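You operate a simulated robot arm through the tools that you are given. There is no shell and no other tool.

The job below is to be done with a simulated robot arm. You get a single attempt, and the scene is never put back.

## Task
Wipe the press base, oil a patch on it and run the table out and in.
Fine: blue wiper first, then the brown dabber dipped in the oil tub; put both back and leave the blue dabber. Set down upright: brown dabber. Where these are worked on the way, their far stop is far enough and under half their travel is too little: press table. A coat counts when it lies all over at full strength: go over it till it gets no stronger. What is to be rubbed or washed off counts as gone when no trace of it is left.

It is judged by the outcome, as a careful person would: the job done as asked, and still so three seconds after it is handed in. It fails if anything else is knocked over, pushed out of place, dropped, spilled or broken.

## Robot
A 7-joint arm with a two-finger parallel gripper, fixed in place. Base frame: the origin is at the foot of the arm, x ahead of it, y to its left, z up. Lengths are in m, angles in degrees, forces in N, time in s.
With the tool pointing down near the work surface it reaches from about 0.34 to 0.78 m from the base axis. Its first joint turns from -166.0 to 166.0 degrees. Payload 3.91 kg.
The TCP is the grasp point between the finger pads, 0.03 m short of the fingertips. In the tool frame z runs along the fingers and y along their closing line. Largest opening 0.11 m; finger width 0.02, thickness 0.01; the body of the gripper, 0.048 by 0.112 m, starts 0.055 m behind the TCP.
Orientation is that of the tool frame in the base frame, as a unit quaternion [w, x, y, z]. With the fingers straight down and closing along the base's y, the tool's x points along the base's -x, its y along +y and its z along -z.

## Interface
- The arm moves only by the tool move_arm. Its argument "plan" is a list that holds one entry, the list of rows, each a list of 6 numbers: the shift along the tool's x, y, z in units of 30 mm (1.0 is 30 mm), then the turn, a rotation vector about the tool's x, y, z in units of 6 degrees (1.0 is 6 degrees). In form: [[[x, y, z, rx, ry, rz], ...]]. A call has 1 to 20 rows; each row shifts and turns the commanded pose from where the row before left it, along the tool's axes as they then stand. "claw" is the opening, from 0 (shut) to 1 (fully open), set as the call begins (left out, the last holds). A call with a number of a shift or a turn outside -1 to 1 is refused whole. A row lasts 0.2 s, in which the tool goes at most 0.05 m and 8.6 degrees; a call with a longer step from one row to the next is refused whole, and so is a gripper value outside its range. A pose out of reach is approached as far as the arm can. The call stops where the force on the tool passes 40 N (or 10 N more than at its start, if that is more) or the arm is blocked; 0.2 s more then pass. Each finger travels about 0.153 m/s and halts on what it meets, pressing with about 33 N; the grip force reading is that of the motor and also rises with nothing between the fingers. The clock runs only during rows and for 0.2 s after the last one: add rows that do not move to give the fingers time. It gives the time, the measured TCP pose, the force on the tool (base axes), the opening and the grip force at its end, in the units of the frame above (readings bear some noise), with the torque about the TCP (base axes, N m) and any sound that the robot's microphone picked up.
- Cameras (640 x 400 px; columns grow to the right, rows downward): "scene" is fixed at [0.4006, 0.6512, 1.3633]; the picture's right is [-0.35, 0.94, 0.00], its down [0.78, 0.29, -0.56] and it looks along [-0.52, -0.20, -0.83] (base axes); focal length 327 px, centre (320, 200). "wrist" rides on the gripper at [0.077, 0.007, -0.115] in the tool frame; the picture's right is [-0.09, 1.00, 0.00], its down [-0.80, -0.07, -0.59] and it looks along [-0.59, -0.05, 0.80] (tool axes); focal length 270 px, centre (320, 200).
- capture(camera): a new picture of that camera. It takes no simulated time.
- slide_trunk(by): slides the trunk up (or, below 0, down) by that many m; the arm rides with it, the base frame stays. It gives what a move gives, with no picture.
- locate(camera, pixels): for up to 12 pixels [column, row] of the newest picture of that camera ("zoom" is the newest enlarged one), the place [x, y, z] in the base frame of the surface seen there, good to about 0.003 m. It takes no simulated time.
- inspect(camera, box): a new picture of the part [left, top, right, bottom] of that camera's present view, enlarged. It takes no simulated time.
- hand_in(): hands the job in; it is judged then, once.

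Leave the gripper open and the arm clear of the work at the hand-in unless told otherwise.

The tools are called as a command line: name --argument value ..., lists and objects as JSON in quotes. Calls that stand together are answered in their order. move_arm: Moves the arm, as the interface text tells. Its arguments: {"type":"object","properties":{"plan":{"type":"array"},"claw":{"type":"number"}},"required":["plan"]} The other tools are called the same way: slide_trunk (by) slides the trunk up or down; capture (camera) takes a picture; locate (camera, pixels) gives the place of the surface under pixels of a picture; inspect (camera, box) takes an enlarged picture of a part of a camera's view; hand_in () hands the job in.

At the start:

```text
t: 0.0
ee_pos: [0.1904, 0.4488, 1.0812]
tool_rot: [0.0, 0.0, 1.0, -0.001]
contact_force: [-0.4, 0.0, 1.1]
ft_torque: [0.01, 0.01, -0.03]
gripper_width: 0.1101
finger_force: 0.0
trunk travel left (down, up): [-0.525, 0.085]
```

scene: 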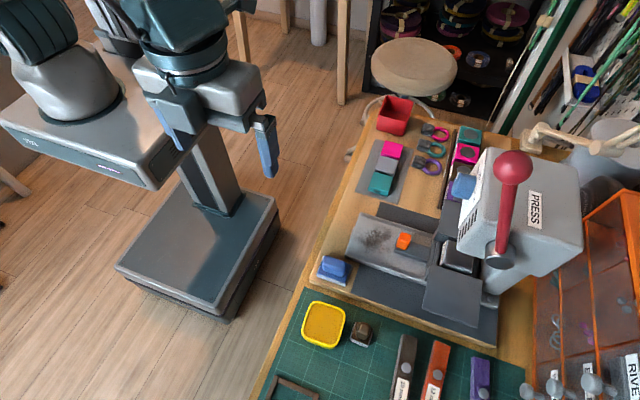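
wrist: 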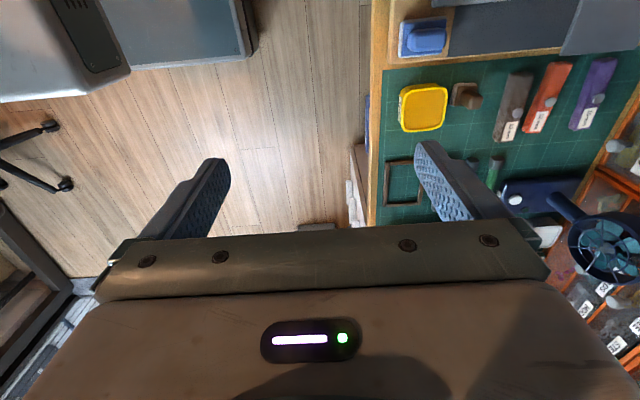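

I see the bench with the press, a blue wiper on a tray (around 333,269), a yellow tub (323,325) and a brown block (361,333). I'll enlarge several parts to understand them.

inspect --camera "scene" --box '[300, 180, 500, 305]'

inspect --camera "scene" --box '[260, 275, 420, 375]'

inspect --camera "scene" --box '[340, 80, 540, 205]'

inspect --camera "wrist" --box '[360, 0, 640, 175]'

```text
3.20 times, centred on (400, 242) of scene
```

zoom: 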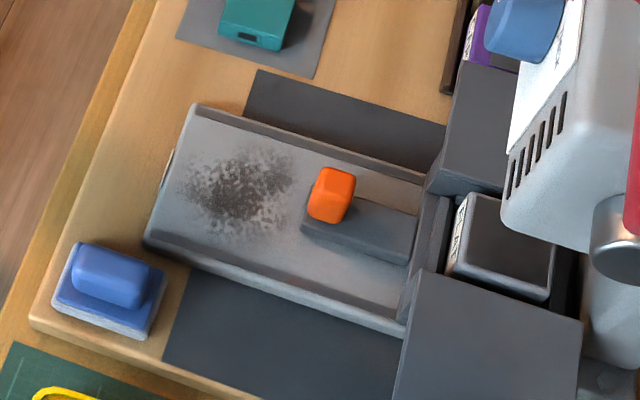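

```text
4.00 times, centred on (340, 325) of scene
```

zoom: 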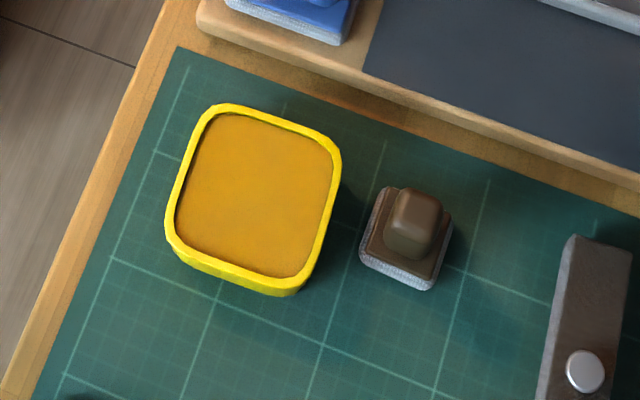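

```text
3.20 times, centred on (440, 142) of scene
```

zoom: 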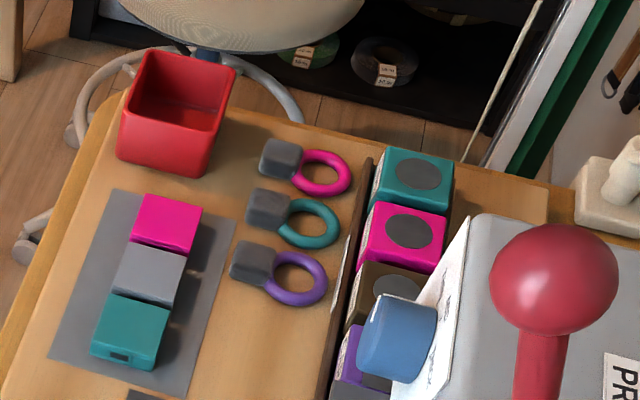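

```text
2.29 times, centred on (500, 88) of wrist
```

zoom: 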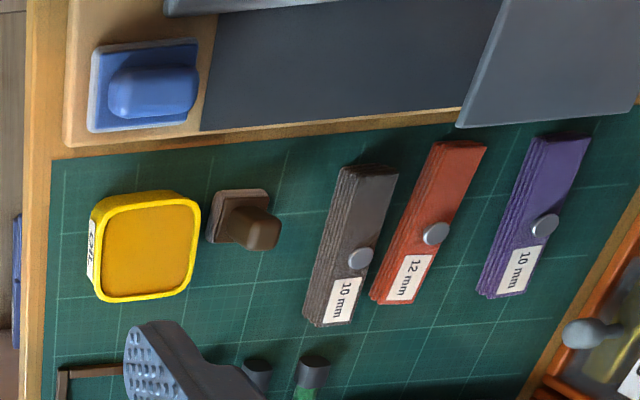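

I'll get positions of the main items from a fresh scene picture.

capture --camera "scene"

locate --camera "scene" --pixels '[[333, 263], [343, 284], [318, 278], [323, 325], [304, 315], [362, 325], [365, 344], [375, 240], [404, 238], [404, 245], [420, 258], [300, 395]]'

locate --camera "scene" --pixels '[[361, 214], [346, 256], [425, 283], [433, 237], [395, 215], [380, 290], [450, 300], [460, 255], [512, 166], [463, 187], [395, 255], [430, 180]]'

inspect --camera "scene" --box '[350, 200, 480, 281]'

inspect --camera "scene" --box '[240, 300, 400, 400]'

inspect --camera "wrist" --box '[340, 120, 640, 307]'

```text
taken
```

scene: 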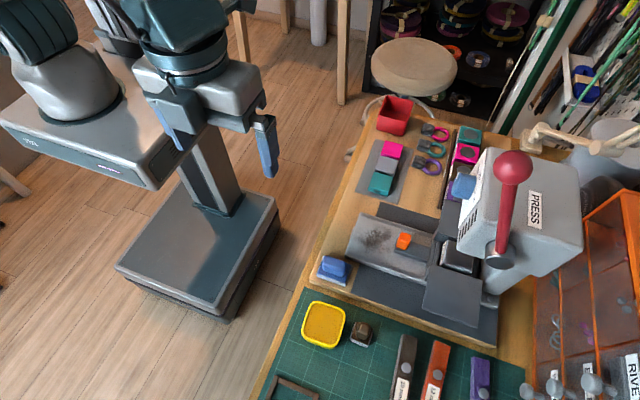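

```text
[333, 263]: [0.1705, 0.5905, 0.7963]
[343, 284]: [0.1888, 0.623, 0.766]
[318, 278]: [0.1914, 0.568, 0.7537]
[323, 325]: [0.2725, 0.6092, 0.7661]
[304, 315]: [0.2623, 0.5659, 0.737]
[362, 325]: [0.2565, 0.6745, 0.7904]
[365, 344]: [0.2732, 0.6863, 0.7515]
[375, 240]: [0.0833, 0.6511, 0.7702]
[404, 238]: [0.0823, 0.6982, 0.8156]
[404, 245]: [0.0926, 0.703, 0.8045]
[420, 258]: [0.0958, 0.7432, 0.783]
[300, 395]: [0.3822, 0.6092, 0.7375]
```

```text
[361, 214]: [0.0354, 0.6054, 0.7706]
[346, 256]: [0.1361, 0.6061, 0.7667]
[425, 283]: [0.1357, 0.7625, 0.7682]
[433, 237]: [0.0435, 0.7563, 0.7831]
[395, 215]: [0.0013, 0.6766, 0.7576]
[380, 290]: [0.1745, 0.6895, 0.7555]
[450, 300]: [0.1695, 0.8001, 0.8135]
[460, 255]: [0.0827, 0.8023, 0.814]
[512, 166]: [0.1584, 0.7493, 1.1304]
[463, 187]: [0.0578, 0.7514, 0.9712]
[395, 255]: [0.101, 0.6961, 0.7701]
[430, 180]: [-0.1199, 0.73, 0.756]
```

```text
4.92 times, centred on (415, 240) of scene
```

zoom: 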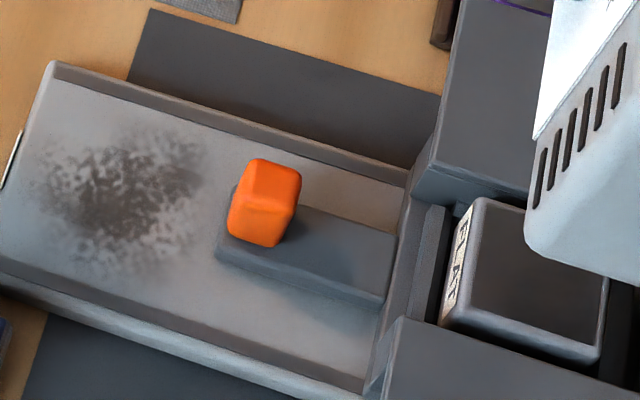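

```text
4.00 times, centred on (320, 350) of scene
```

zoom: 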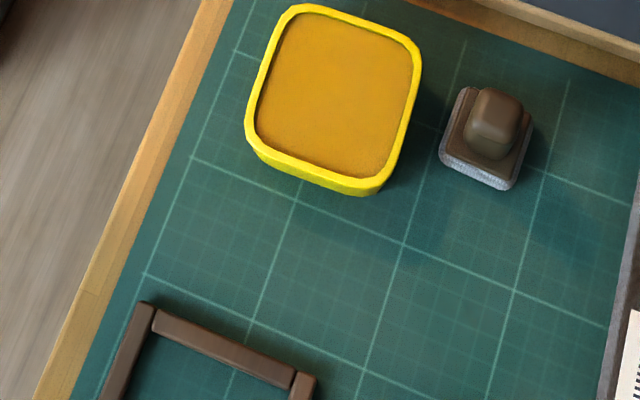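

```text
2.13 times, centred on (490, 214) of wrist
```

zoom: 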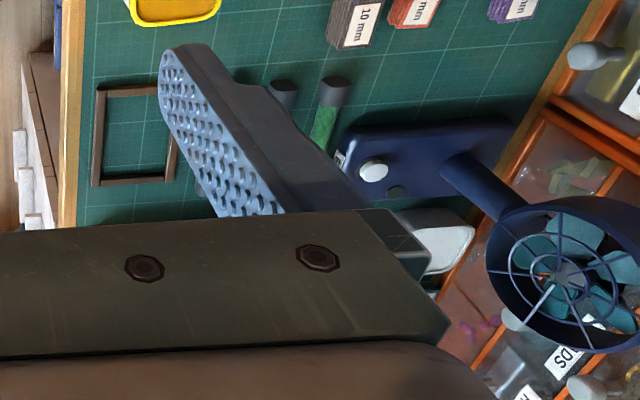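

The press base is a grey tray (x≈0.03–0.14, y≈0.60–0.76, z≈0.77) with a soot stain at about (375,240); the table is the slab with the orange knob at (404,240). The parts lie along the base's y. I'll turn the gripper a quarter turn at this safe height so that the wrist camera looks toward +y.

move_arm --plan '[[[0, 0, 0, 0, 0, -1], [0, 0, 0, 0, 0, -1], [0, 0, 0, 0, 0, -1], [0, 0, 0, 0, 0, -1], [0, 0, 0, 0, 0, -1], [0, 0, 0, 0, 0, -1], [0, 0, 0, 0, 0, -1], [0, 0, 0, 0, 0, -1], [0, 0, 0, 0, 0, -1], [0, 0, 0, 0, 0, -1], [0, 0, 0, 0, 0, -1], [0, 0, 0, 0, 0, -1], [0, 0, 0, 0, 0, -1], [0, 0, 0, 0, 0, -1], [0, 0, 0, 0, 0, -1], [0, 0, 0, 0, 0, 0]]]'

capture --camera "wrist"

```text
t: 3.4
ee_pos: [0.1913, 0.4496, 1.0813]
tool_rot: [0.001, 0.708, -0.706, 0.0]
contact_force: [-0.2, -0.1, 0.8]
ft_torque: [-0.02, 0.0, 0.0]
gripper_width: 0.11
finger_force: 0.1
trunk travel left (down, up): [-0.525, 0.085]
```

```text
taken
```

wrist: 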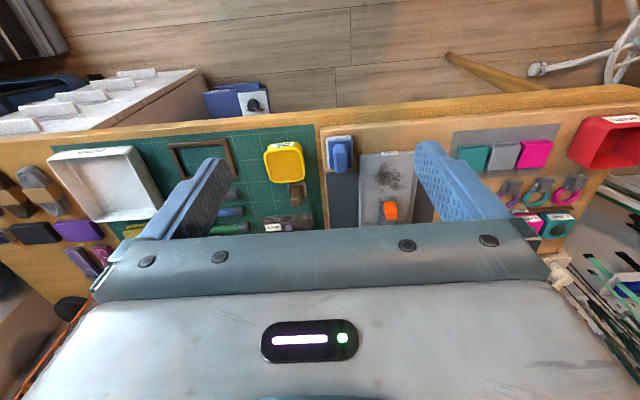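

The wrist camera now looks toward +y; I see the tray with stain at (390,180) and orange knob at (390,210). Enlarging it, and the left part where the blue dabber might be at (235,210).

inspect --camera "wrist" --box '[310, 125, 450, 212]'

inspect --camera "wrist" --box '[160, 130, 340, 242]'

```text
4.57 times, centred on (380, 168) of wrist
```

zoom: 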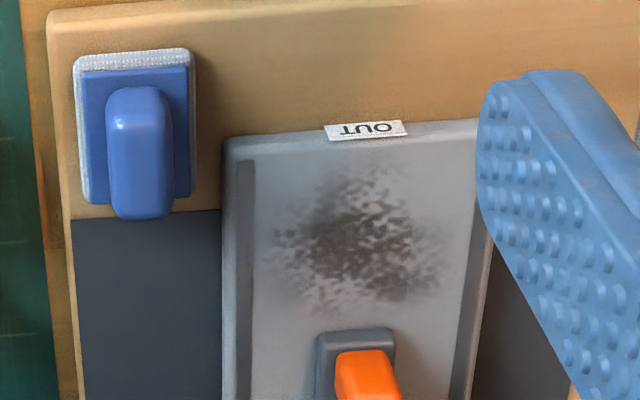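

```text
3.56 times, centred on (250, 186) of wrist
```

zoom: 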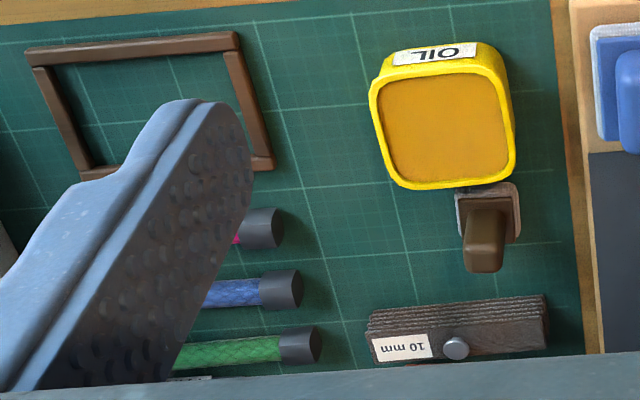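

The "OUT" label at the tray's near (−y) end shows that the table comes out toward −y. I don't yet see the blue dabber; I'll shift toward +x (tool −y) at this height to look at the items on the mat.

move_arm --plan '[[[0.5, -1, 0, 0, 0, 0], [0.5, -1, 0, 0, 0, 0], [0.5, -1, 0, 0, 0, 0], [0.5, -1, 0, 0, 0, 0], [0.5, -1, 0, 0, 0, 0], [0.5, -1, 0, 0, 0, 0], [0, 0, 0, 0, 0, 0]]]'

capture --camera "wrist"

inspect --camera "wrist" --box '[200, 120, 440, 270]'

```text
t: 5.0
ee_pos: [0.3727, 0.3606, 1.0811]
tool_rot: [0.0, 0.707, -0.707, -0.001]
contact_force: [0.2, -0.4, 0.0]
ft_torque: [0.0, -0.02, -0.04]
gripper_width: 0.1098
finger_force: 0.0
trunk travel left (down, up): [-0.525, 0.085]
```

```text
taken
```

wrist: 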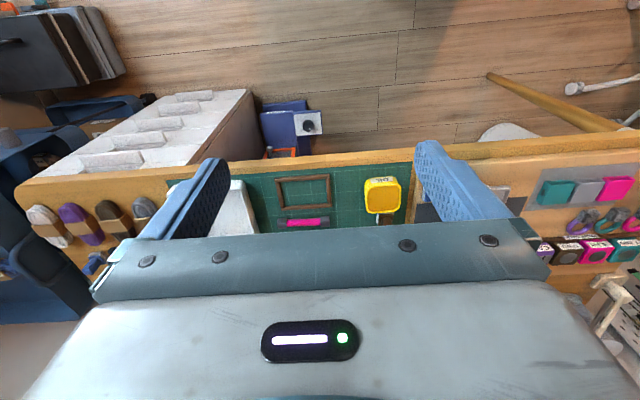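

```text
2.67 times, centred on (320, 195) of wrist
```

zoom: 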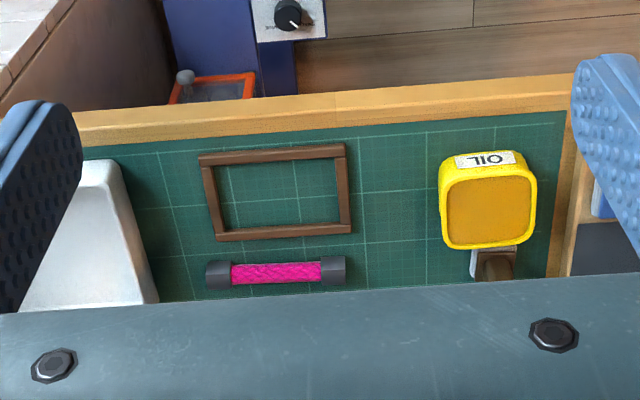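

At (95,262) there's something blue at the far end of the bench; enlarging it.

inspect --camera "wrist" --box '[0, 170, 180, 282]'

```text
3.56 times, centred on (90, 226) of wrist
```

zoom: 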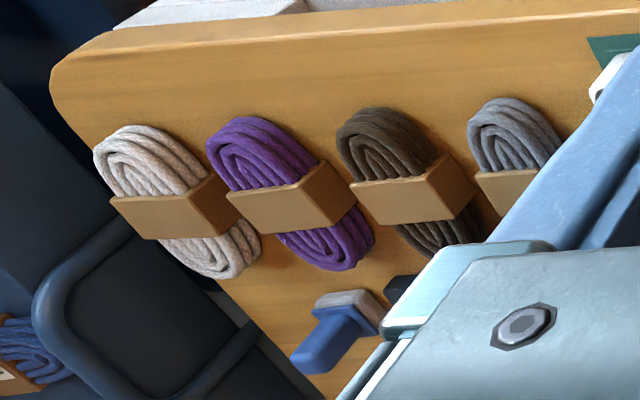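

The blue dabber stands at the far +x end of the bench, out of the way. Next I go toward the wiper at about (0.170, 0.592, top 0.796), first to (0.17, 0.49, 1.03) to look closely.

move_arm --plan '[[[-0.54, 0.845, 0.2, 0, 0, 0], [-0.54, 0.845, 0.2, 0, 0, 0], [-0.54, 0.845, 0.2, 0, 0, 0], [-0.54, 0.845, 0.2, 0, 0, 0], [-0.54, 0.845, 0.2, 0, 0, 0], [-0.54, 0.845, 0.2, 0, 0, 0], [-0.54, 0.845, 0.2, 0, 0, 0], [-0.54, 0.845, 0.2, 0, 0, 0], [0, 0, 0, 0, 0, 0]]]'

capture --camera "wrist"

inspect --camera "wrist" --box '[230, 120, 450, 257]'

```text
t: 7.0
ee_pos: [0.1672, 0.4887, 1.0312]
tool_rot: [0.0, 0.707, -0.707, 0.0]
contact_force: [0.2, -0.6, -0.3]
ft_torque: [0.01, -0.02, -0.01]
gripper_width: 0.1098
finger_force: 0.0
trunk travel left (down, up): [-0.525, 0.085]
```

```text
taken
```

wrist: 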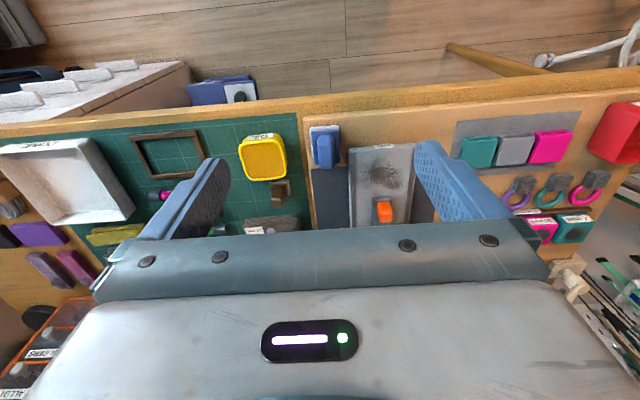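

```text
2.91 times, centred on (340, 188) of wrist
```

zoom: 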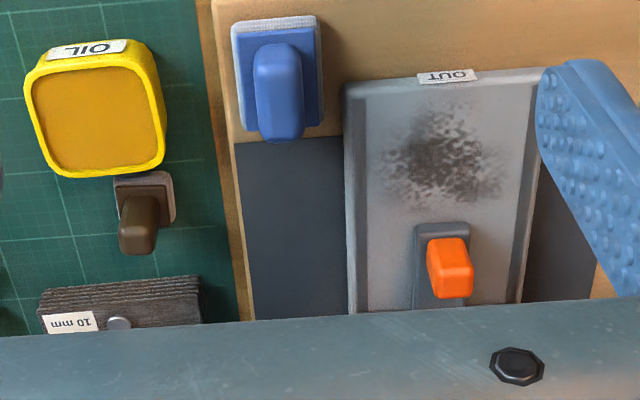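

Clear view. I'll locate the wiper's pad corners and handle top, then the tub, dabber and knob.

locate --camera "zoom" --pixels '[[236, 28], [312, 22], [320, 118], [248, 126], [262, 52], [290, 50], [262, 95], [300, 92], [278, 75], [280, 110], [262, 120], [298, 120]]'

locate --camera "zoom" --pixels '[[130, 200], [152, 200], [140, 215], [140, 180], [118, 188], [170, 180], [36, 75], [30, 95], [155, 130], [95, 105], [60, 168], [150, 168]]'

locate --camera "zoom" --pixels '[[352, 95], [540, 75], [365, 100], [522, 90], [440, 140], [432, 245], [465, 242], [450, 260], [420, 230], [450, 227], [352, 300], [380, 250]]'

```text
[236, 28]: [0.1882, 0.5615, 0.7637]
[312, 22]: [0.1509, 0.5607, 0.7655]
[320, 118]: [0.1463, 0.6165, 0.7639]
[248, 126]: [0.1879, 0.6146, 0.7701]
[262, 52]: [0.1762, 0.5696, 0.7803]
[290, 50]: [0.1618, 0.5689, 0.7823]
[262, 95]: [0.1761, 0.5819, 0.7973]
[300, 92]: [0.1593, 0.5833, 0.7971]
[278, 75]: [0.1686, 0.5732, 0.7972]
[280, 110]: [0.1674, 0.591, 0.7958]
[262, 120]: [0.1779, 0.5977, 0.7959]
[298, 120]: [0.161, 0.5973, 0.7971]
```

```text
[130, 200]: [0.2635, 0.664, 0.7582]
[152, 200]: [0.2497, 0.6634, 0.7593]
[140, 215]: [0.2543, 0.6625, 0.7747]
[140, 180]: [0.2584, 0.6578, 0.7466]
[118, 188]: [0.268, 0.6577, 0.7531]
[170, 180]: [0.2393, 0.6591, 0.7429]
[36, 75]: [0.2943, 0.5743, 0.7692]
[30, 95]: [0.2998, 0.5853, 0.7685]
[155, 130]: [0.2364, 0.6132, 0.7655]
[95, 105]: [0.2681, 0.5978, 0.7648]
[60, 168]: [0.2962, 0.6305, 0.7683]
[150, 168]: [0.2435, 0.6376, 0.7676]
```

```text
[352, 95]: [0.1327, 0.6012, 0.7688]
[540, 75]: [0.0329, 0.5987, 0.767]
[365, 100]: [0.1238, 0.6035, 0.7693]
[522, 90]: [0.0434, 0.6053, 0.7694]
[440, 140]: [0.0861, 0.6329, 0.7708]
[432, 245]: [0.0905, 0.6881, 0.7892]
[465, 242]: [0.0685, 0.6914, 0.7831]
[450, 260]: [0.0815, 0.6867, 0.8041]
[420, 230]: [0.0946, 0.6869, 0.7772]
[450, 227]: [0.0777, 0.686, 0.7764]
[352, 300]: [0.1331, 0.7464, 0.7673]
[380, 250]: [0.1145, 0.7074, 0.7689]
```

The wiper pad is centred at (0.168, 0.588) with its handle at x 0.159–0.178 and top z 0.797. I'll go over it to z≈0.90 with the fingers half open, then check with a picture.

move_arm --plan '[[[-0.66, 0, 0, 0, 0, 0], [-0.66, 0, 0.5, 0, 0, 0], [-0.66, 0, 0.5, 0, 0, 0], [-0.66, 0, 0.5, 0, 0, 0], [-0.67, 0, 0.5, 0, 0, 0], [0, 0, 0.6, 0, 0, 0], [0, 0, 0.6, 0, 0, 0], [0, 0, 0.6, 0, 0, 0], [0, 0, 0.57, 0, 0, 0], [0, 0, 0, 0, 0, 0]]]' --claw 0.5

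capture --camera "wrist"

capture --camera "scene"

```text
t: 9.2
ee_pos: [0.1697, 0.5875, 0.9015]
tool_rot: [0.0, -0.707, 0.708, 0.0]
contact_force: [-0.3, 0.3, -0.3]
ft_torque: [0.0, 0.02, -0.02]
gripper_width: 0.0551
finger_force: 0.1
trunk travel left (down, up): [-0.525, 0.085]
```

```text
taken
```

wrist: 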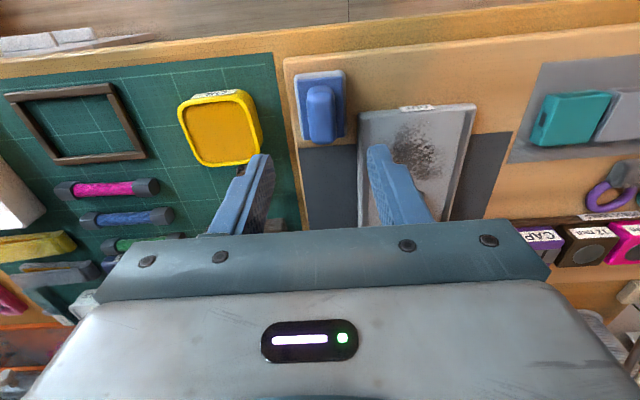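

```text
taken
```

scene: 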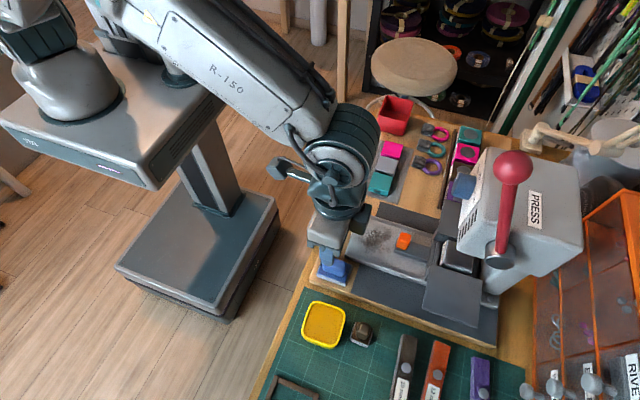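

Aligned over the wiper. I go straight down 0.098 m to TCP z≈0.803 (fingertips ≈0.773, just above the pad plate).

move_arm --plan '[[[0, 0.05, 0.6, 0, 0, 0], [0, 0, 0.6, 0, 0, 0], [0, 0, 0.6, 0, 0, 0], [0, 0, 0.6, 0, 0, 0], [0, 0, 0.5, 0, 0, 0], [0, 0, 0.37, 0, 0, 0], [0, 0, 0, 0, 0, 0]]]'

inspect --camera "scene" --box '[280, 220, 400, 295]'

```text
t: 10.8
ee_pos: [0.1684, 0.5863, 0.8031]
tool_rot: [0.0, 0.708, -0.707, 0.0]
contact_force: [0.0, 0.6, -0.5]
ft_torque: [0.01, -0.02, 0.04]
gripper_width: 0.055
finger_force: 0.1
trunk travel left (down, up): [-0.525, 0.085]
```

```text
5.33 times, centred on (340, 258) of scene
```

zoom: 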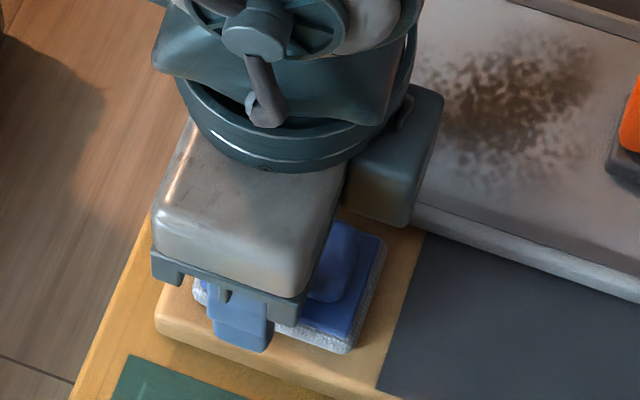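

No contact on the way; the fingers straddle the handle. I close on it.

move_arm --plan '[[[0, 0, 0, 0, 0, 0], [0, 0, 0, 0, 0, 0], [0, 0, 0, 0, 0, 0]]]' --claw 0

```text
t: 11.6
ee_pos: [0.1696, 0.586, 0.804]
tool_rot: [0.0, -0.707, 0.707, 0.0]
contact_force: [0.5, -1.0, 0.4]
ft_torque: [0.01, -0.02, 0.0]
gripper_width: 0.0227
finger_force: 32.9
trunk travel left (down, up): [-0.525, 0.085]
```

Grip holds at 0.0227 m. I lift 50 mm and carry the wiper over the stain to about (0.100, 0.633).

move_arm --plan '[[[0, 0, -0.5, 0, 0, 0], [0, 0, -0.6, 0, 0, 0], [0, 0, -0.6, 0, 0, 0], [-0.4, 0.6, 0, 0, 0, 0], [-0.4, 0.6, 0, 0, 0, 0], [-0.4, 0.6, 0, 0, 0, 0], [-0.37, 0.5, 0, 0, 0, 0], [0, 0, 0, 0, 0, 0]]]'

capture --camera "wrist"

inspect --camera "wrist" --box '[200, 80, 440, 230]'

inspect --camera "scene" --box '[320, 190, 480, 290]'

```text
t: 13.4
ee_pos: [0.0982, 0.6344, 0.8557]
tool_rot: [0.0, -0.707, 0.707, 0.001]
contact_force: [-0.8, -0.5, -0.7]
ft_torque: [0.02, 0.0, 0.0]
gripper_width: 0.0001
finger_force: 33.3
trunk travel left (down, up): [-0.525, 0.085]
```

```text
taken
```

wrist: 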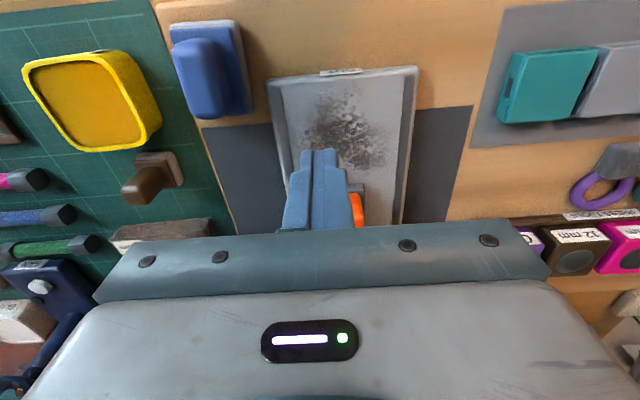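

```text
2.67 times, centred on (320, 155) of wrist
```

zoom: 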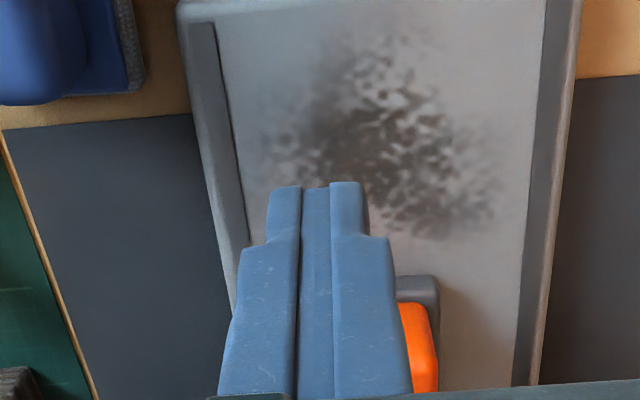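

```text
4.00 times, centred on (400, 240) of scene
```

zoom: 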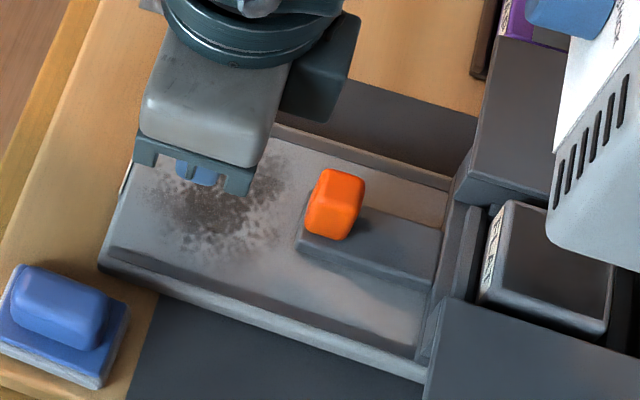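

The gripper is shut on nothing (width 0.0001): the wiper slipped out of the fingers at the lift and stands in its place at about (45,310) of the enlarged view. I'll rise and back off a bit to look at the handle's shape closely and measure again.

move_arm --plan '[[[0.6, -0.6, -0.5, 0, 0, 0], [0.6, -0.6, -0.5, 0, 0, 0], [0.6, -0.6, -0.5, 0, 0, 0], [0.6, -0.5, -0.5, 0, 0, 0], [0.6, 0, 0, 0, 0, 0], [0.4, 0, 0, 0, 0, 0], [0, 0, 0, 0, 0, 0]]]' --claw 0.5

capture --camera "wrist"

inspect --camera "scene" --box '[300, 245, 364, 285]'

```text
t: 15.0
ee_pos: [0.1666, 0.5324, 0.914]
tool_rot: [0.0, -0.707, 0.707, 0.0]
contact_force: [0.7, 0.7, 0.5]
ft_torque: [0.0, 0.03, 0.01]
gripper_width: 0.0552
finger_force: 0.1
trunk travel left (down, up): [-0.525, 0.085]
```

```text
taken
```

wrist: 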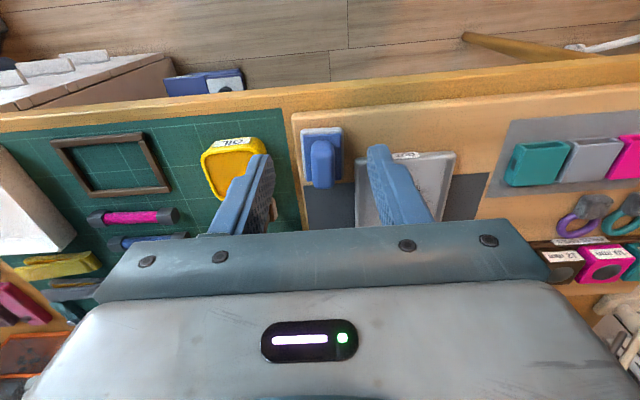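

```text
10.00 times, centred on (332, 265) of scene
```

zoom: 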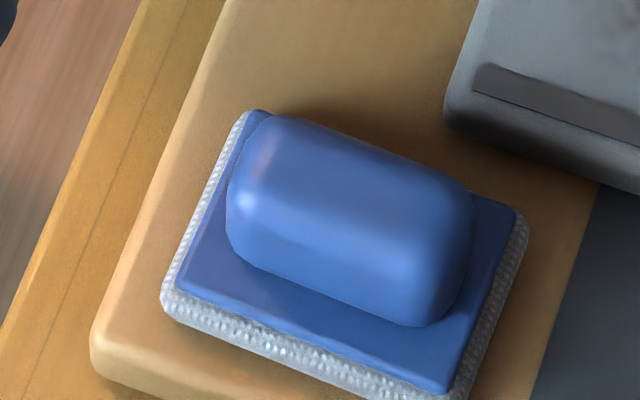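

inspect --camera "wrist" --box '[290, 110, 370, 210]'

inspect --camera "scene" --box '[300, 245, 364, 285]'

locate --camera "zoom" --pixels '[[250, 150], [300, 135], [420, 175], [350, 200], [260, 220], [330, 260], [420, 310], [330, 290], [440, 385], [180, 290], [515, 215], [330, 345]]'

```text
4.00 times, centred on (330, 160) of wrist
```

zoom: 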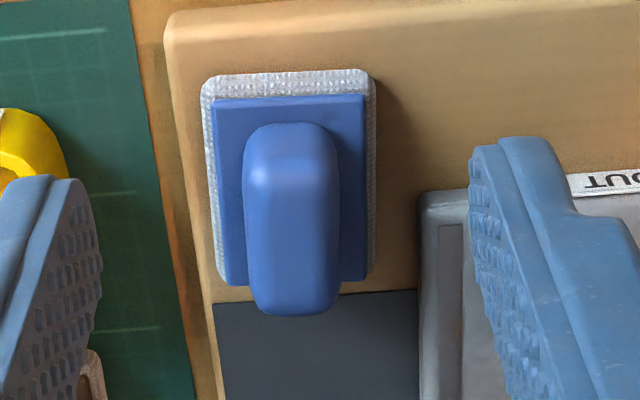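

```text
10.00 times, centred on (332, 265) of scene
```

zoom: 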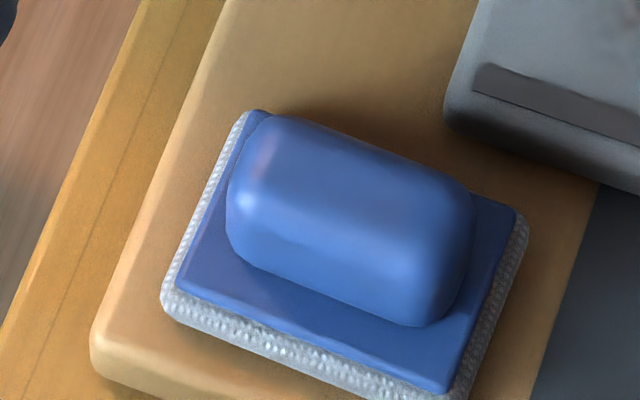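

```text
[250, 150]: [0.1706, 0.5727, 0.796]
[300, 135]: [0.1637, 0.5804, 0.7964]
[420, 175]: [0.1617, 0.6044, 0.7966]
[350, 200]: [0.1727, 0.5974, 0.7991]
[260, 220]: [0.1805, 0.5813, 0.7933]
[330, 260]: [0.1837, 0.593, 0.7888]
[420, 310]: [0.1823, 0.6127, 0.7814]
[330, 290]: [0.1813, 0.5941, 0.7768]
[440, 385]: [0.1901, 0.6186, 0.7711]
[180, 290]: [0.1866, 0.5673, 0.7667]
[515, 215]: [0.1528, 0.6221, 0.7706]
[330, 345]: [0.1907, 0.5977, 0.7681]
```

The wiper has not moved. The handle is wider and rounder than I took it (x≈0.160–0.182, centre (0.1705, 0.592), plate top ≈0.769), so I need a deeper, better centred grip. I go over it to z≈0.83 first.

move_arm --plan '[[[-0.5, -0.13, 0, 0, 0, 0], [-0.5, 0, 0, 0, 0, 0], [-0.5, 0, 0, 0, 0, 0], [-0.49, 0, 0, 0, 0, 0], [0, 0, 0.6, 0, 0, 0], [0, 0, 0.6, 0, 0, 0], [0, 0, 0.6, 0, 0, 0], [0, 0, 0.6, 0, 0, 0], [0, 0, 0.4, 0, 0, 0], [0, 0, 0, 0, 0, 0]]]' --claw 0.4

```text
t: 17.2
ee_pos: [0.1714, 0.5925, 0.8325]
tool_rot: [0.0, -0.707, 0.708, 0.0]
contact_force: [0.1, -0.4, 0.6]
ft_torque: [0.01, 0.01, 0.01]
gripper_width: 0.0439
finger_force: 0.0
trunk travel left (down, up): [-0.525, 0.085]
```

Now down to about z 0.801 in small steps, watching the force.

move_arm --plan '[[[0, 0, 0.5, 0, 0, 0], [0, 0, 0.3, 0, 0, 0], [0, 0, 0.1, 0, 0, 0], [0, 0, 0.1, 0, 0, 0], [0, 0, 0, 0, 0, 0]]]'

```text
t: 18.4
ee_pos: [0.1689, 0.593, 0.8022]
tool_rot: [-0.001, -0.707, 0.708, 0.001]
contact_force: [0.1, 0.0, 0.1]
ft_torque: [0.02, 0.01, -0.02]
gripper_width: 0.044
finger_force: 0.0
trunk travel left (down, up): [-0.525, 0.085]
```

No contact yet at z≈0.802; a further 2–3 mm in small steps.

move_arm --plan '[[[0, 0, 0.04, 0, 0, 0], [0, 0, 0.04, 0, 0, 0], [0, 0, 0, 0, 0, 0]]]'

```text
t: 19.2
ee_pos: [0.17, 0.5934, 0.799]
tool_rot: [0.0, 0.708, -0.707, 0.0]
contact_force: [0.2, 0.3, -1.0]
ft_torque: [-0.02, -0.02, 0.01]
gripper_width: 0.0439
finger_force: 0.0
trunk travel left (down, up): [-0.525, 0.085]
```

Still free at 0.799; I go another 2 mm looking for the plate.

move_arm --plan '[[[0, 0, 0.035, 0, 0, 0], [0, 0, 0.035, 0, 0, 0], [0, 0, 0, 0, 0, 0]]]'

```text
t: 20.0
ee_pos: [0.1705, 0.5932, 0.7962]
tool_rot: [-0.001, -0.707, 0.707, 0.0]
contact_force: [0.2, 0.0, -0.4]
ft_torque: [-0.05, -0.01, 0.01]
gripper_width: 0.0436
finger_force: 0.0
trunk travel left (down, up): [-0.525, 0.085]
```

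Still free, but with this opening the tips are outside the plate's edges. I raise 6 mm, narrow the opening to 0.033 m and then feel for the plate top.

move_arm --plan '[[[0, 0, -0.2, 0, 0, 0], [0, 0, 0, 0, 0, 0], [0, 0, 0, 0, 0, 0]]]'

move_arm --plan '[[[0, 0, 0, 0, 0, 0], [0, 0, 0.06, 0, 0, 0], [0, 0, 0.04, 0, 0, 0], [0, 0, 0, 0, 0, 0]]]' --claw 0.3

```text
t: 20.8
ee_pos: [0.1695, 0.592, 0.8038]
tool_rot: [0.0, -0.707, 0.707, 0.0]
contact_force: [-0.4, 0.8, -1.0]
ft_torque: [-0.01, -0.02, -0.03]
gripper_width: 0.044
finger_force: 0.1
trunk travel left (down, up): [-0.525, 0.085]
```

```text
t: 21.8
ee_pos: [0.1709, 0.593, 0.7999]
tool_rot: [-0.001, -0.707, 0.707, 0.0]
contact_force: [0.5, -0.4, -0.7]
ft_torque: [-0.03, 0.0, -0.02]
gripper_width: 0.0332
finger_force: 0.0
trunk travel left (down, up): [-0.525, 0.085]
```

Free at 0.800; two more small steps down.

move_arm --plan '[[[0, 0, 0.04, 0, 0, 0], [0, 0, 0.04, 0, 0, 0], [0, 0, 0, 0, 0, 0]]]'

```text
t: 22.6
ee_pos: [0.1699, 0.5918, 0.7969]
tool_rot: [-0.001, 0.707, -0.707, 0.0]
contact_force: [0.9, 0.1, 0.1]
ft_torque: [0.01, 0.0, -0.01]
gripper_width: 0.0329
finger_force: 0.0
trunk travel left (down, up): [-0.525, 0.085]
```

Tips at ≈0.768, still free. I close here, give the fingers time, and then lift only a few mm to test.

move_arm --plan '[[[0, 0, 0, 0, 0, 0], [0, 0, 0, 0, 0, 0], [0, 0, 0, 0, 0, 0], [0, 0, 0, 0, 0, 0]]]' --claw 0

move_arm --plan '[[[0, 0, -0.1, 0, 0, 0], [0, 0, -0.1, 0, 0, 0], [0, 0, -0.1, 0, 0, 0], [0, 0, 0, 0, 0, 0]]]'

inspect --camera "scene" --box '[280, 220, 400, 295]'

```text
t: 23.6
ee_pos: [0.171, 0.5925, 0.7967]
tool_rot: [0.0, 0.707, -0.707, 0.0]
contact_force: [0.7, 0.3, 0.0]
ft_torque: [0.06, 0.0, 0.0]
gripper_width: 0.0231
finger_force: 32.7
trunk travel left (down, up): [-0.525, 0.085]
```

```text
t: 24.6
ee_pos: [0.1703, 0.5911, 0.8065]
tool_rot: [0.0, -0.706, 0.708, 0.0]
contact_force: [0.2, 0.6, -1.5]
ft_torque: [0.01, 0.02, 0.01]
gripper_width: 0.0234
finger_force: 33.2
trunk travel left (down, up): [-0.525, 0.085]
```

```text
5.33 times, centred on (340, 258) of scene
```

zoom: 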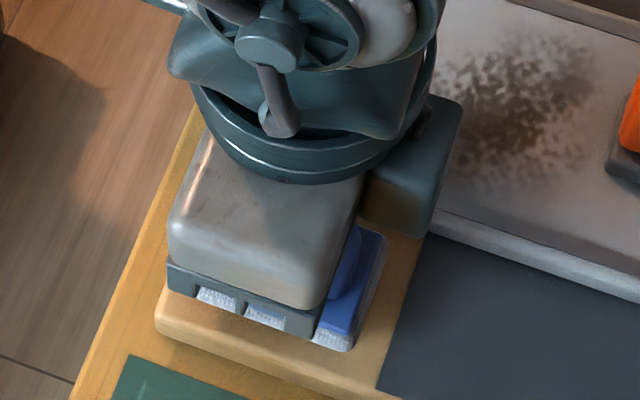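

Width holds at 0.0234 with a small downward load. I keep lifting gently another 30 mm and check.

move_arm --plan '[[[0, 0, -0.2, 0, 0, 0], [0, 0, -0.2, 0, 0, 0], [0, 0, -0.2, 0, 0, 0], [0, 0, -0.2, 0, 0, 0], [0, 0, -0.2, 0, 0, 0], [0, 0, 0, 0, 0, 0]]]'

inspect --camera "scene" --box '[280, 220, 400, 295]'

```text
t: 26.0
ee_pos: [0.1683, 0.5926, 0.8371]
tool_rot: [-0.001, -0.707, 0.708, 0.0]
contact_force: [-0.2, 0.2, -0.7]
ft_torque: [0.01, 0.0, 0.02]
gripper_width: 0.0232
finger_force: 33.0
trunk travel left (down, up): [-0.525, 0.085]
```

```text
5.33 times, centred on (340, 258) of scene
```

zoom: 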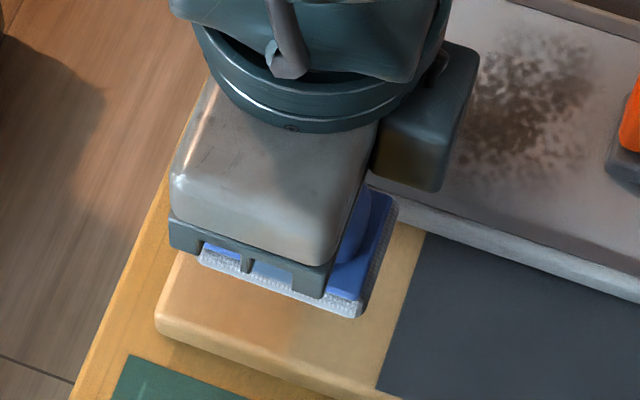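

The wiper hangs from the gripper, bottom about 24 mm above the tray level. I carry it gently over the stain to about TCP (0.098, 0.633).

move_arm --plan '[[[-0.15, 0.3, 0, 0, 0, 0], [-0.2, 0.35, 0, 0, 0, 0], [-0.2, 0.35, 0, 0, 0, 0], [-0.2, 0.35, 0, 0, 0, 0], [-0.2, 0.35, 0, 0, 0, 0], [-0.2, 0.35, 0, 0, 0, 0], [-0.2, 0.3, 0, 0, 0, 0], [0, 0, 0, 0, 0, 0]]]'

inspect --camera "scene" --box '[310, 200, 438, 280]'

```text
t: 27.8
ee_pos: [0.1002, 0.6339, 0.8359]
tool_rot: [0.0, 0.707, -0.707, 0.0]
contact_force: [0.0, -0.2, -0.1]
ft_torque: [0.01, -0.01, 0.01]
gripper_width: 0.0236
finger_force: 33.4
trunk travel left (down, up): [-0.525, 0.085]
```

```text
5.00 times, centred on (374, 240) of scene
```

zoom: 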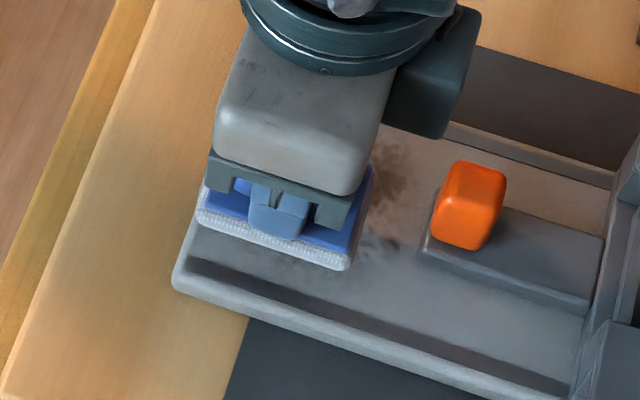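

Held over the stain. I lower 20 mm and then in small steps to contact.

move_arm --plan '[[[0, 0, 0.3, 0, 0, 0], [0, 0, 0.3, 0, 0, 0], [0, 0, 0.1, 0, 0, 0], [0, 0, 0, 0, 0, 0]]]'

move_arm --plan '[[[0, 0, 0.05, 0, 0, 0], [0, 0, 0.05, 0, 0, 0], [0, 0, 0, 0, 0, 0]]]'

```text
t: 28.8
ee_pos: [0.0993, 0.6337, 0.8155]
tool_rot: [0.0, -0.707, 0.707, 0.0]
contact_force: [0.5, -0.9, -1.4]
ft_torque: [0.0, -0.03, 0.01]
gripper_width: 0.0232
finger_force: 32.7
trunk travel left (down, up): [-0.525, 0.085]
```

```text
t: 29.6
ee_pos: [0.0995, 0.633, 0.813]
tool_rot: [0.0, 0.707, -0.707, 0.0]
contact_force: [0.2, 0.7, -0.3]
ft_torque: [0.03, 0.0, 0.0]
gripper_width: 0.0231
finger_force: 33.1
trunk travel left (down, up): [-0.525, 0.085]
```

No contact yet at 0.813; continuing in 1 mm steps.

move_arm --plan '[[[0, 0, 0.035, 0, 0, 0], [0, 0, 0.035, 0, 0, 0], [0, 0, 0, 0, 0, 0]]]'

move_arm --plan '[[[0, 0, 0.035, 0, 0, 0], [0, 0, 0.035, 0, 0, 0], [0, 0, 0, 0, 0, 0]]]'

```text
t: 30.4
ee_pos: [0.1002, 0.6329, 0.8113]
tool_rot: [0.0, -0.706, 0.708, 0.0]
contact_force: [-0.1, -1.5, 2.7]
ft_torque: [0.08, 0.02, -0.02]
gripper_width: 0.0232
finger_force: 32.5
trunk travel left (down, up): [-0.525, 0.085]
```

```text
t: 31.2
ee_pos: [0.0995, 0.6327, 0.81]
tool_rot: [-0.001, 0.708, -0.706, -0.002]
contact_force: [-2.5, 0.6, 20.6]
ft_torque: [-0.24, 0.09, 0.0]
gripper_width: 0.0232
finger_force: 32.8
trunk travel left (down, up): [-0.525, 0.085]
```

Contact at ≈0.811; 20 N now. I ease up a little (≈0.7 mm) and start scrubbing: strokes along y between 0.615 and 0.654, stepping x from 0.10 to 0.065, staying clear of the slab at y≈0.686.

move_arm --plan '[[[0, 0, -0.025, 0, 0, 0], [-0.35, 0, 0, 0, 0, 0], [-0.35, 0, 0, 0, 0, 0], [0, 0.4, 0, 0, 0, 0], [0.325, 0, 0, 0, 0, 0], [0.325, 0, 0, 0, 0, 0], [0.325, 0, 0, 0, 0, 0], [0.325, 0, 0, 0, 0, 0], [0, 0.4, 0, 0, 0, 0], [-0.325, 0, 0, 0, 0, 0], [-0.325, 0, 0, 0, 0, 0], [-0.325, 0, 0, 0, 0, 0], [-0.325, 0, 0, 0, 0, 0], [0, 0.37, 0, 0, 0, 0], [0.325, 0, 0, 0, 0, 0], [0.325, 0, 0, 0, 0, 0], [0.325, 0, 0, 0, 0, 0], [0.325, 0, 0, 0, 0, 0], [0, 0, 0, 0, 0, 0]]]'

inspect --camera "scene" --box '[310, 200, 438, 280]'

inspect --camera "wrist" --box '[200, 60, 440, 210]'

```text
t: 35.2
ee_pos: [0.0633, 0.6159, 0.8091]
tool_rot: [-0.001, 0.708, -0.707, 0.0]
contact_force: [-1.8, 8.7, 25.0]
ft_torque: [0.3, 0.08, -0.01]
gripper_width: 0.0231
finger_force: 32.8
trunk travel left (down, up): [-0.525, 0.085]
```

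```text
5.00 times, centred on (374, 240) of scene
```

zoom: 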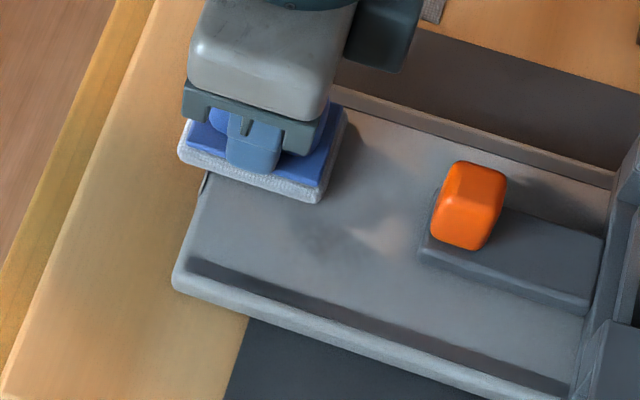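

```text
2.67 times, centred on (320, 135) of wrist
```

zoom: 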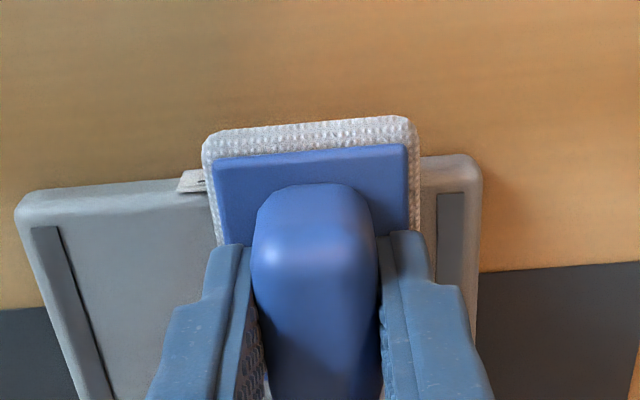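

The stain has largely gone; traces remain near the middle. Force is 25 N, so I ease slightly and do a second set of strokes back toward x=0.10.

move_arm --plan '[[[-0.325, 0, -0.02, 0, 0, 0], [-0.325, 0, 0, 0, 0, 0], [-0.325, 0, 0, 0, 0, 0], [-0.35, 0, 0, 0, 0, 0], [0, -0.3, 0, 0, 0, 0], [0.375, 0, 0, 0, 0, 0], [0.375, 0, 0, 0, 0, 0], [0.375, 0, 0, 0, 0, 0], [0, -0.3, 0, 0, 0, 0], [-0.375, 0, 0, 0, 0, 0], [-0.375, 0, 0, 0, 0, 0], [-0.375, 0, 0, 0, 0, 0], [0, -0.3, 0, 0, 0, 0], [0.375, 0, 0, 0, 0, 0], [0.375, 0, 0, 0, 0, 0], [0.375, 0, 0, 0, 0, 0], [0, -0.3, 0, 0, 0, 0], [-0.55, 0, 0, 0, 0, 0], [-0.575, 0, 0, 0, 0, 0], [0, 0, 0, 0, 0, 0]]]'

inspect --camera "scene" --box '[310, 200, 438, 280]'

inspect --camera "wrist" --box '[200, 60, 440, 210]'

```text
t: 39.4
ee_pos: [0.1023, 0.6521, 0.8091]
tool_rot: [0.0, -0.707, 0.707, -0.001]
contact_force: [0.5, 0.5, -0.3]
ft_torque: [0.03, -0.01, 0.03]
gripper_width: 0.0232
finger_force: 33.2
trunk travel left (down, up): [-0.525, 0.085]
```

```text
5.00 times, centred on (374, 240) of scene
```

zoom: 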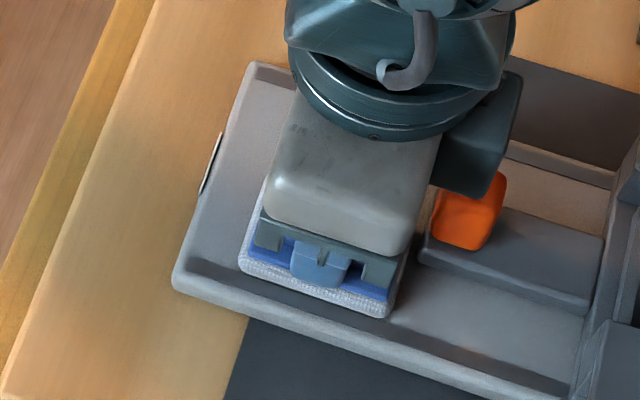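

```text
2.67 times, centred on (320, 135) of wrist
```

zoom: 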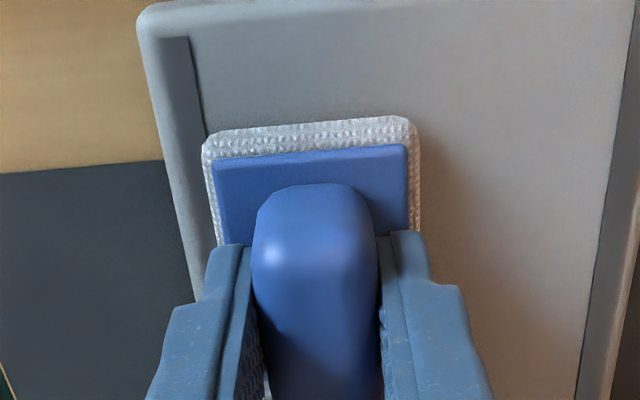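

Surface visible looks clean, but the force dropped to zero near the end. I press down again 1 mm at a time and read the force.

move_arm --plan '[[[0, 0, 0.03, 0, 0, 0], [0, 0, 0, 0, 0, 0]]]'

move_arm --plan '[[[0, 0, 0.02, 0, 0, 0], [0, 0, 0, 0, 0, 0]]]'

```text
t: 40.0
ee_pos: [0.1015, 0.6529, 0.8092]
tool_rot: [0.0, 0.707, -0.707, 0.0]
contact_force: [-0.9, -1.2, 2.6]
ft_torque: [-0.02, 0.01, 0.0]
gripper_width: 0.0229
finger_force: 32.8
trunk travel left (down, up): [-0.525, 0.085]
```

```text
t: 40.6
ee_pos: [0.1011, 0.6537, 0.81]
tool_rot: [-0.001, 0.707, -0.707, -0.001]
contact_force: [0.1, -1.5, 8.3]
ft_torque: [-0.14, -0.06, -0.02]
gripper_width: 0.0229
finger_force: 32.4
trunk travel left (down, up): [-0.525, 0.085]
```

Back in contact at about 8 N. Slightly more pressure, then another full set of strokes to x≈0.065.

move_arm --plan '[[[0, 0, 0.02, 0, 0, 0], [0.4, 0, 0, 0, 0, 0], [0.4, 0, 0, 0, 0, 0], [0.4, 0, 0, 0, 0, 0], [0, 0.3, 0, 0, 0, 0], [-0.4, 0, 0, 0, 0, 0], [-0.4, 0, 0, 0, 0, 0], [-0.4, 0, 0, 0, 0, 0], [0, 0.3, 0, 0, 0, 0], [0.4, 0, 0, 0, 0, 0], [0.4, 0, 0, 0, 0, 0], [0.4, 0, 0, 0, 0, 0], [0, 0.3, 0, 0, 0, 0], [-0.4, 0, 0, 0, 0, 0], [-0.4, 0, 0, 0, 0, 0], [-0.4, 0, 0, 0, 0, 0], [0, 0.3, 0, 0, 0, 0], [0.6, 0, 0, 0, 0, 0], [0.6, 0, 0, 0, 0, 0], [0, 0, 0, 0, 0, 0]]]'

inspect --camera "scene" --box '[310, 200, 438, 280]'

```text
t: 41.9
ee_pos: [0.0948, 0.6217, 0.8098]
tool_rot: [0.003, -0.707, 0.708, -0.002]
contact_force: [6.3, -0.9, 15.0]
ft_torque: [0.09, 0.13, -0.02]
gripper_width: 0.0232
finger_force: 32.7
trunk travel left (down, up): [-0.525, 0.085]
stopped in row 6: the force on the tool passed its limit at 45 N (the readings are from after the stop); the commanded pose is now the measured one
```

```text
5.00 times, centred on (374, 240) of scene
```

zoom: 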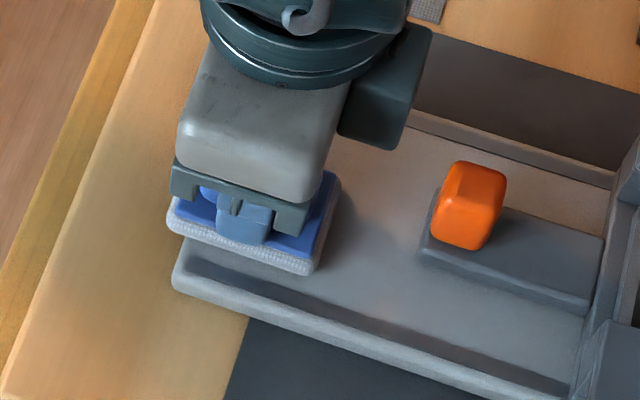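

The force peaked at 45 N at the −y end (the pad pitches a little), so it stopped; now 15 N. The surface seen is clean in the scene. I continue with gentler strokes, easing z toward the −y end.

move_arm --plan '[[[-0.3, 0, -0.005, 0, 0, 0], [-0.3, 0, 0.01, 0, 0, 0], [-0.3, 0, 0.01, 0, 0, 0], [0, 0.3, 0, 0, 0, 0], [0.3, 0, -0.01, 0, 0, 0], [0.3, 0, -0.01, 0, 0, 0], [0.3, 0, -0.01, 0, 0, 0], [0, 0.3, 0, 0, 0, 0], [-0.3, 0, 0.01, 0, 0, 0], [-0.3, 0, 0.01, 0, 0, 0], [-0.3, 0, 0.01, 0, 0, 0], [0, 0.3, 0, 0, 0, 0], [0.3, 0, -0.01, 0, 0, 0], [0.3, 0, -0.01, 0, 0, 0], [0.3, 0, -0.01, 0, 0, 0], [0, 0, 0, 0, 0, 0]]]'

inspect --camera "scene" --box '[310, 200, 438, 280]'

```text
t: 43.8
ee_pos: [0.0826, 0.6248, 0.8093]
tool_rot: [0.003, -0.705, 0.709, -0.004]
contact_force: [4.7, -1.7, 14.4]
ft_torque: [0.1, 0.13, -0.01]
gripper_width: 0.0232
finger_force: 33.1
trunk travel left (down, up): [-0.525, 0.085]
stopped in row 9: the force on the tool passed its limit at 42 N (the readings are from after the stop); the commanded pose is now the measured one
```

```text
5.00 times, centred on (374, 240) of scene
```

zoom: 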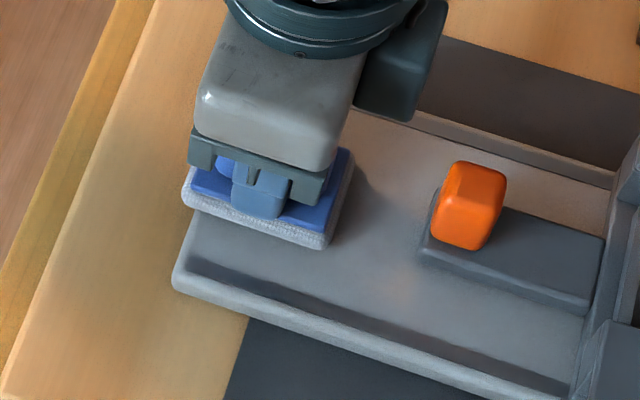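

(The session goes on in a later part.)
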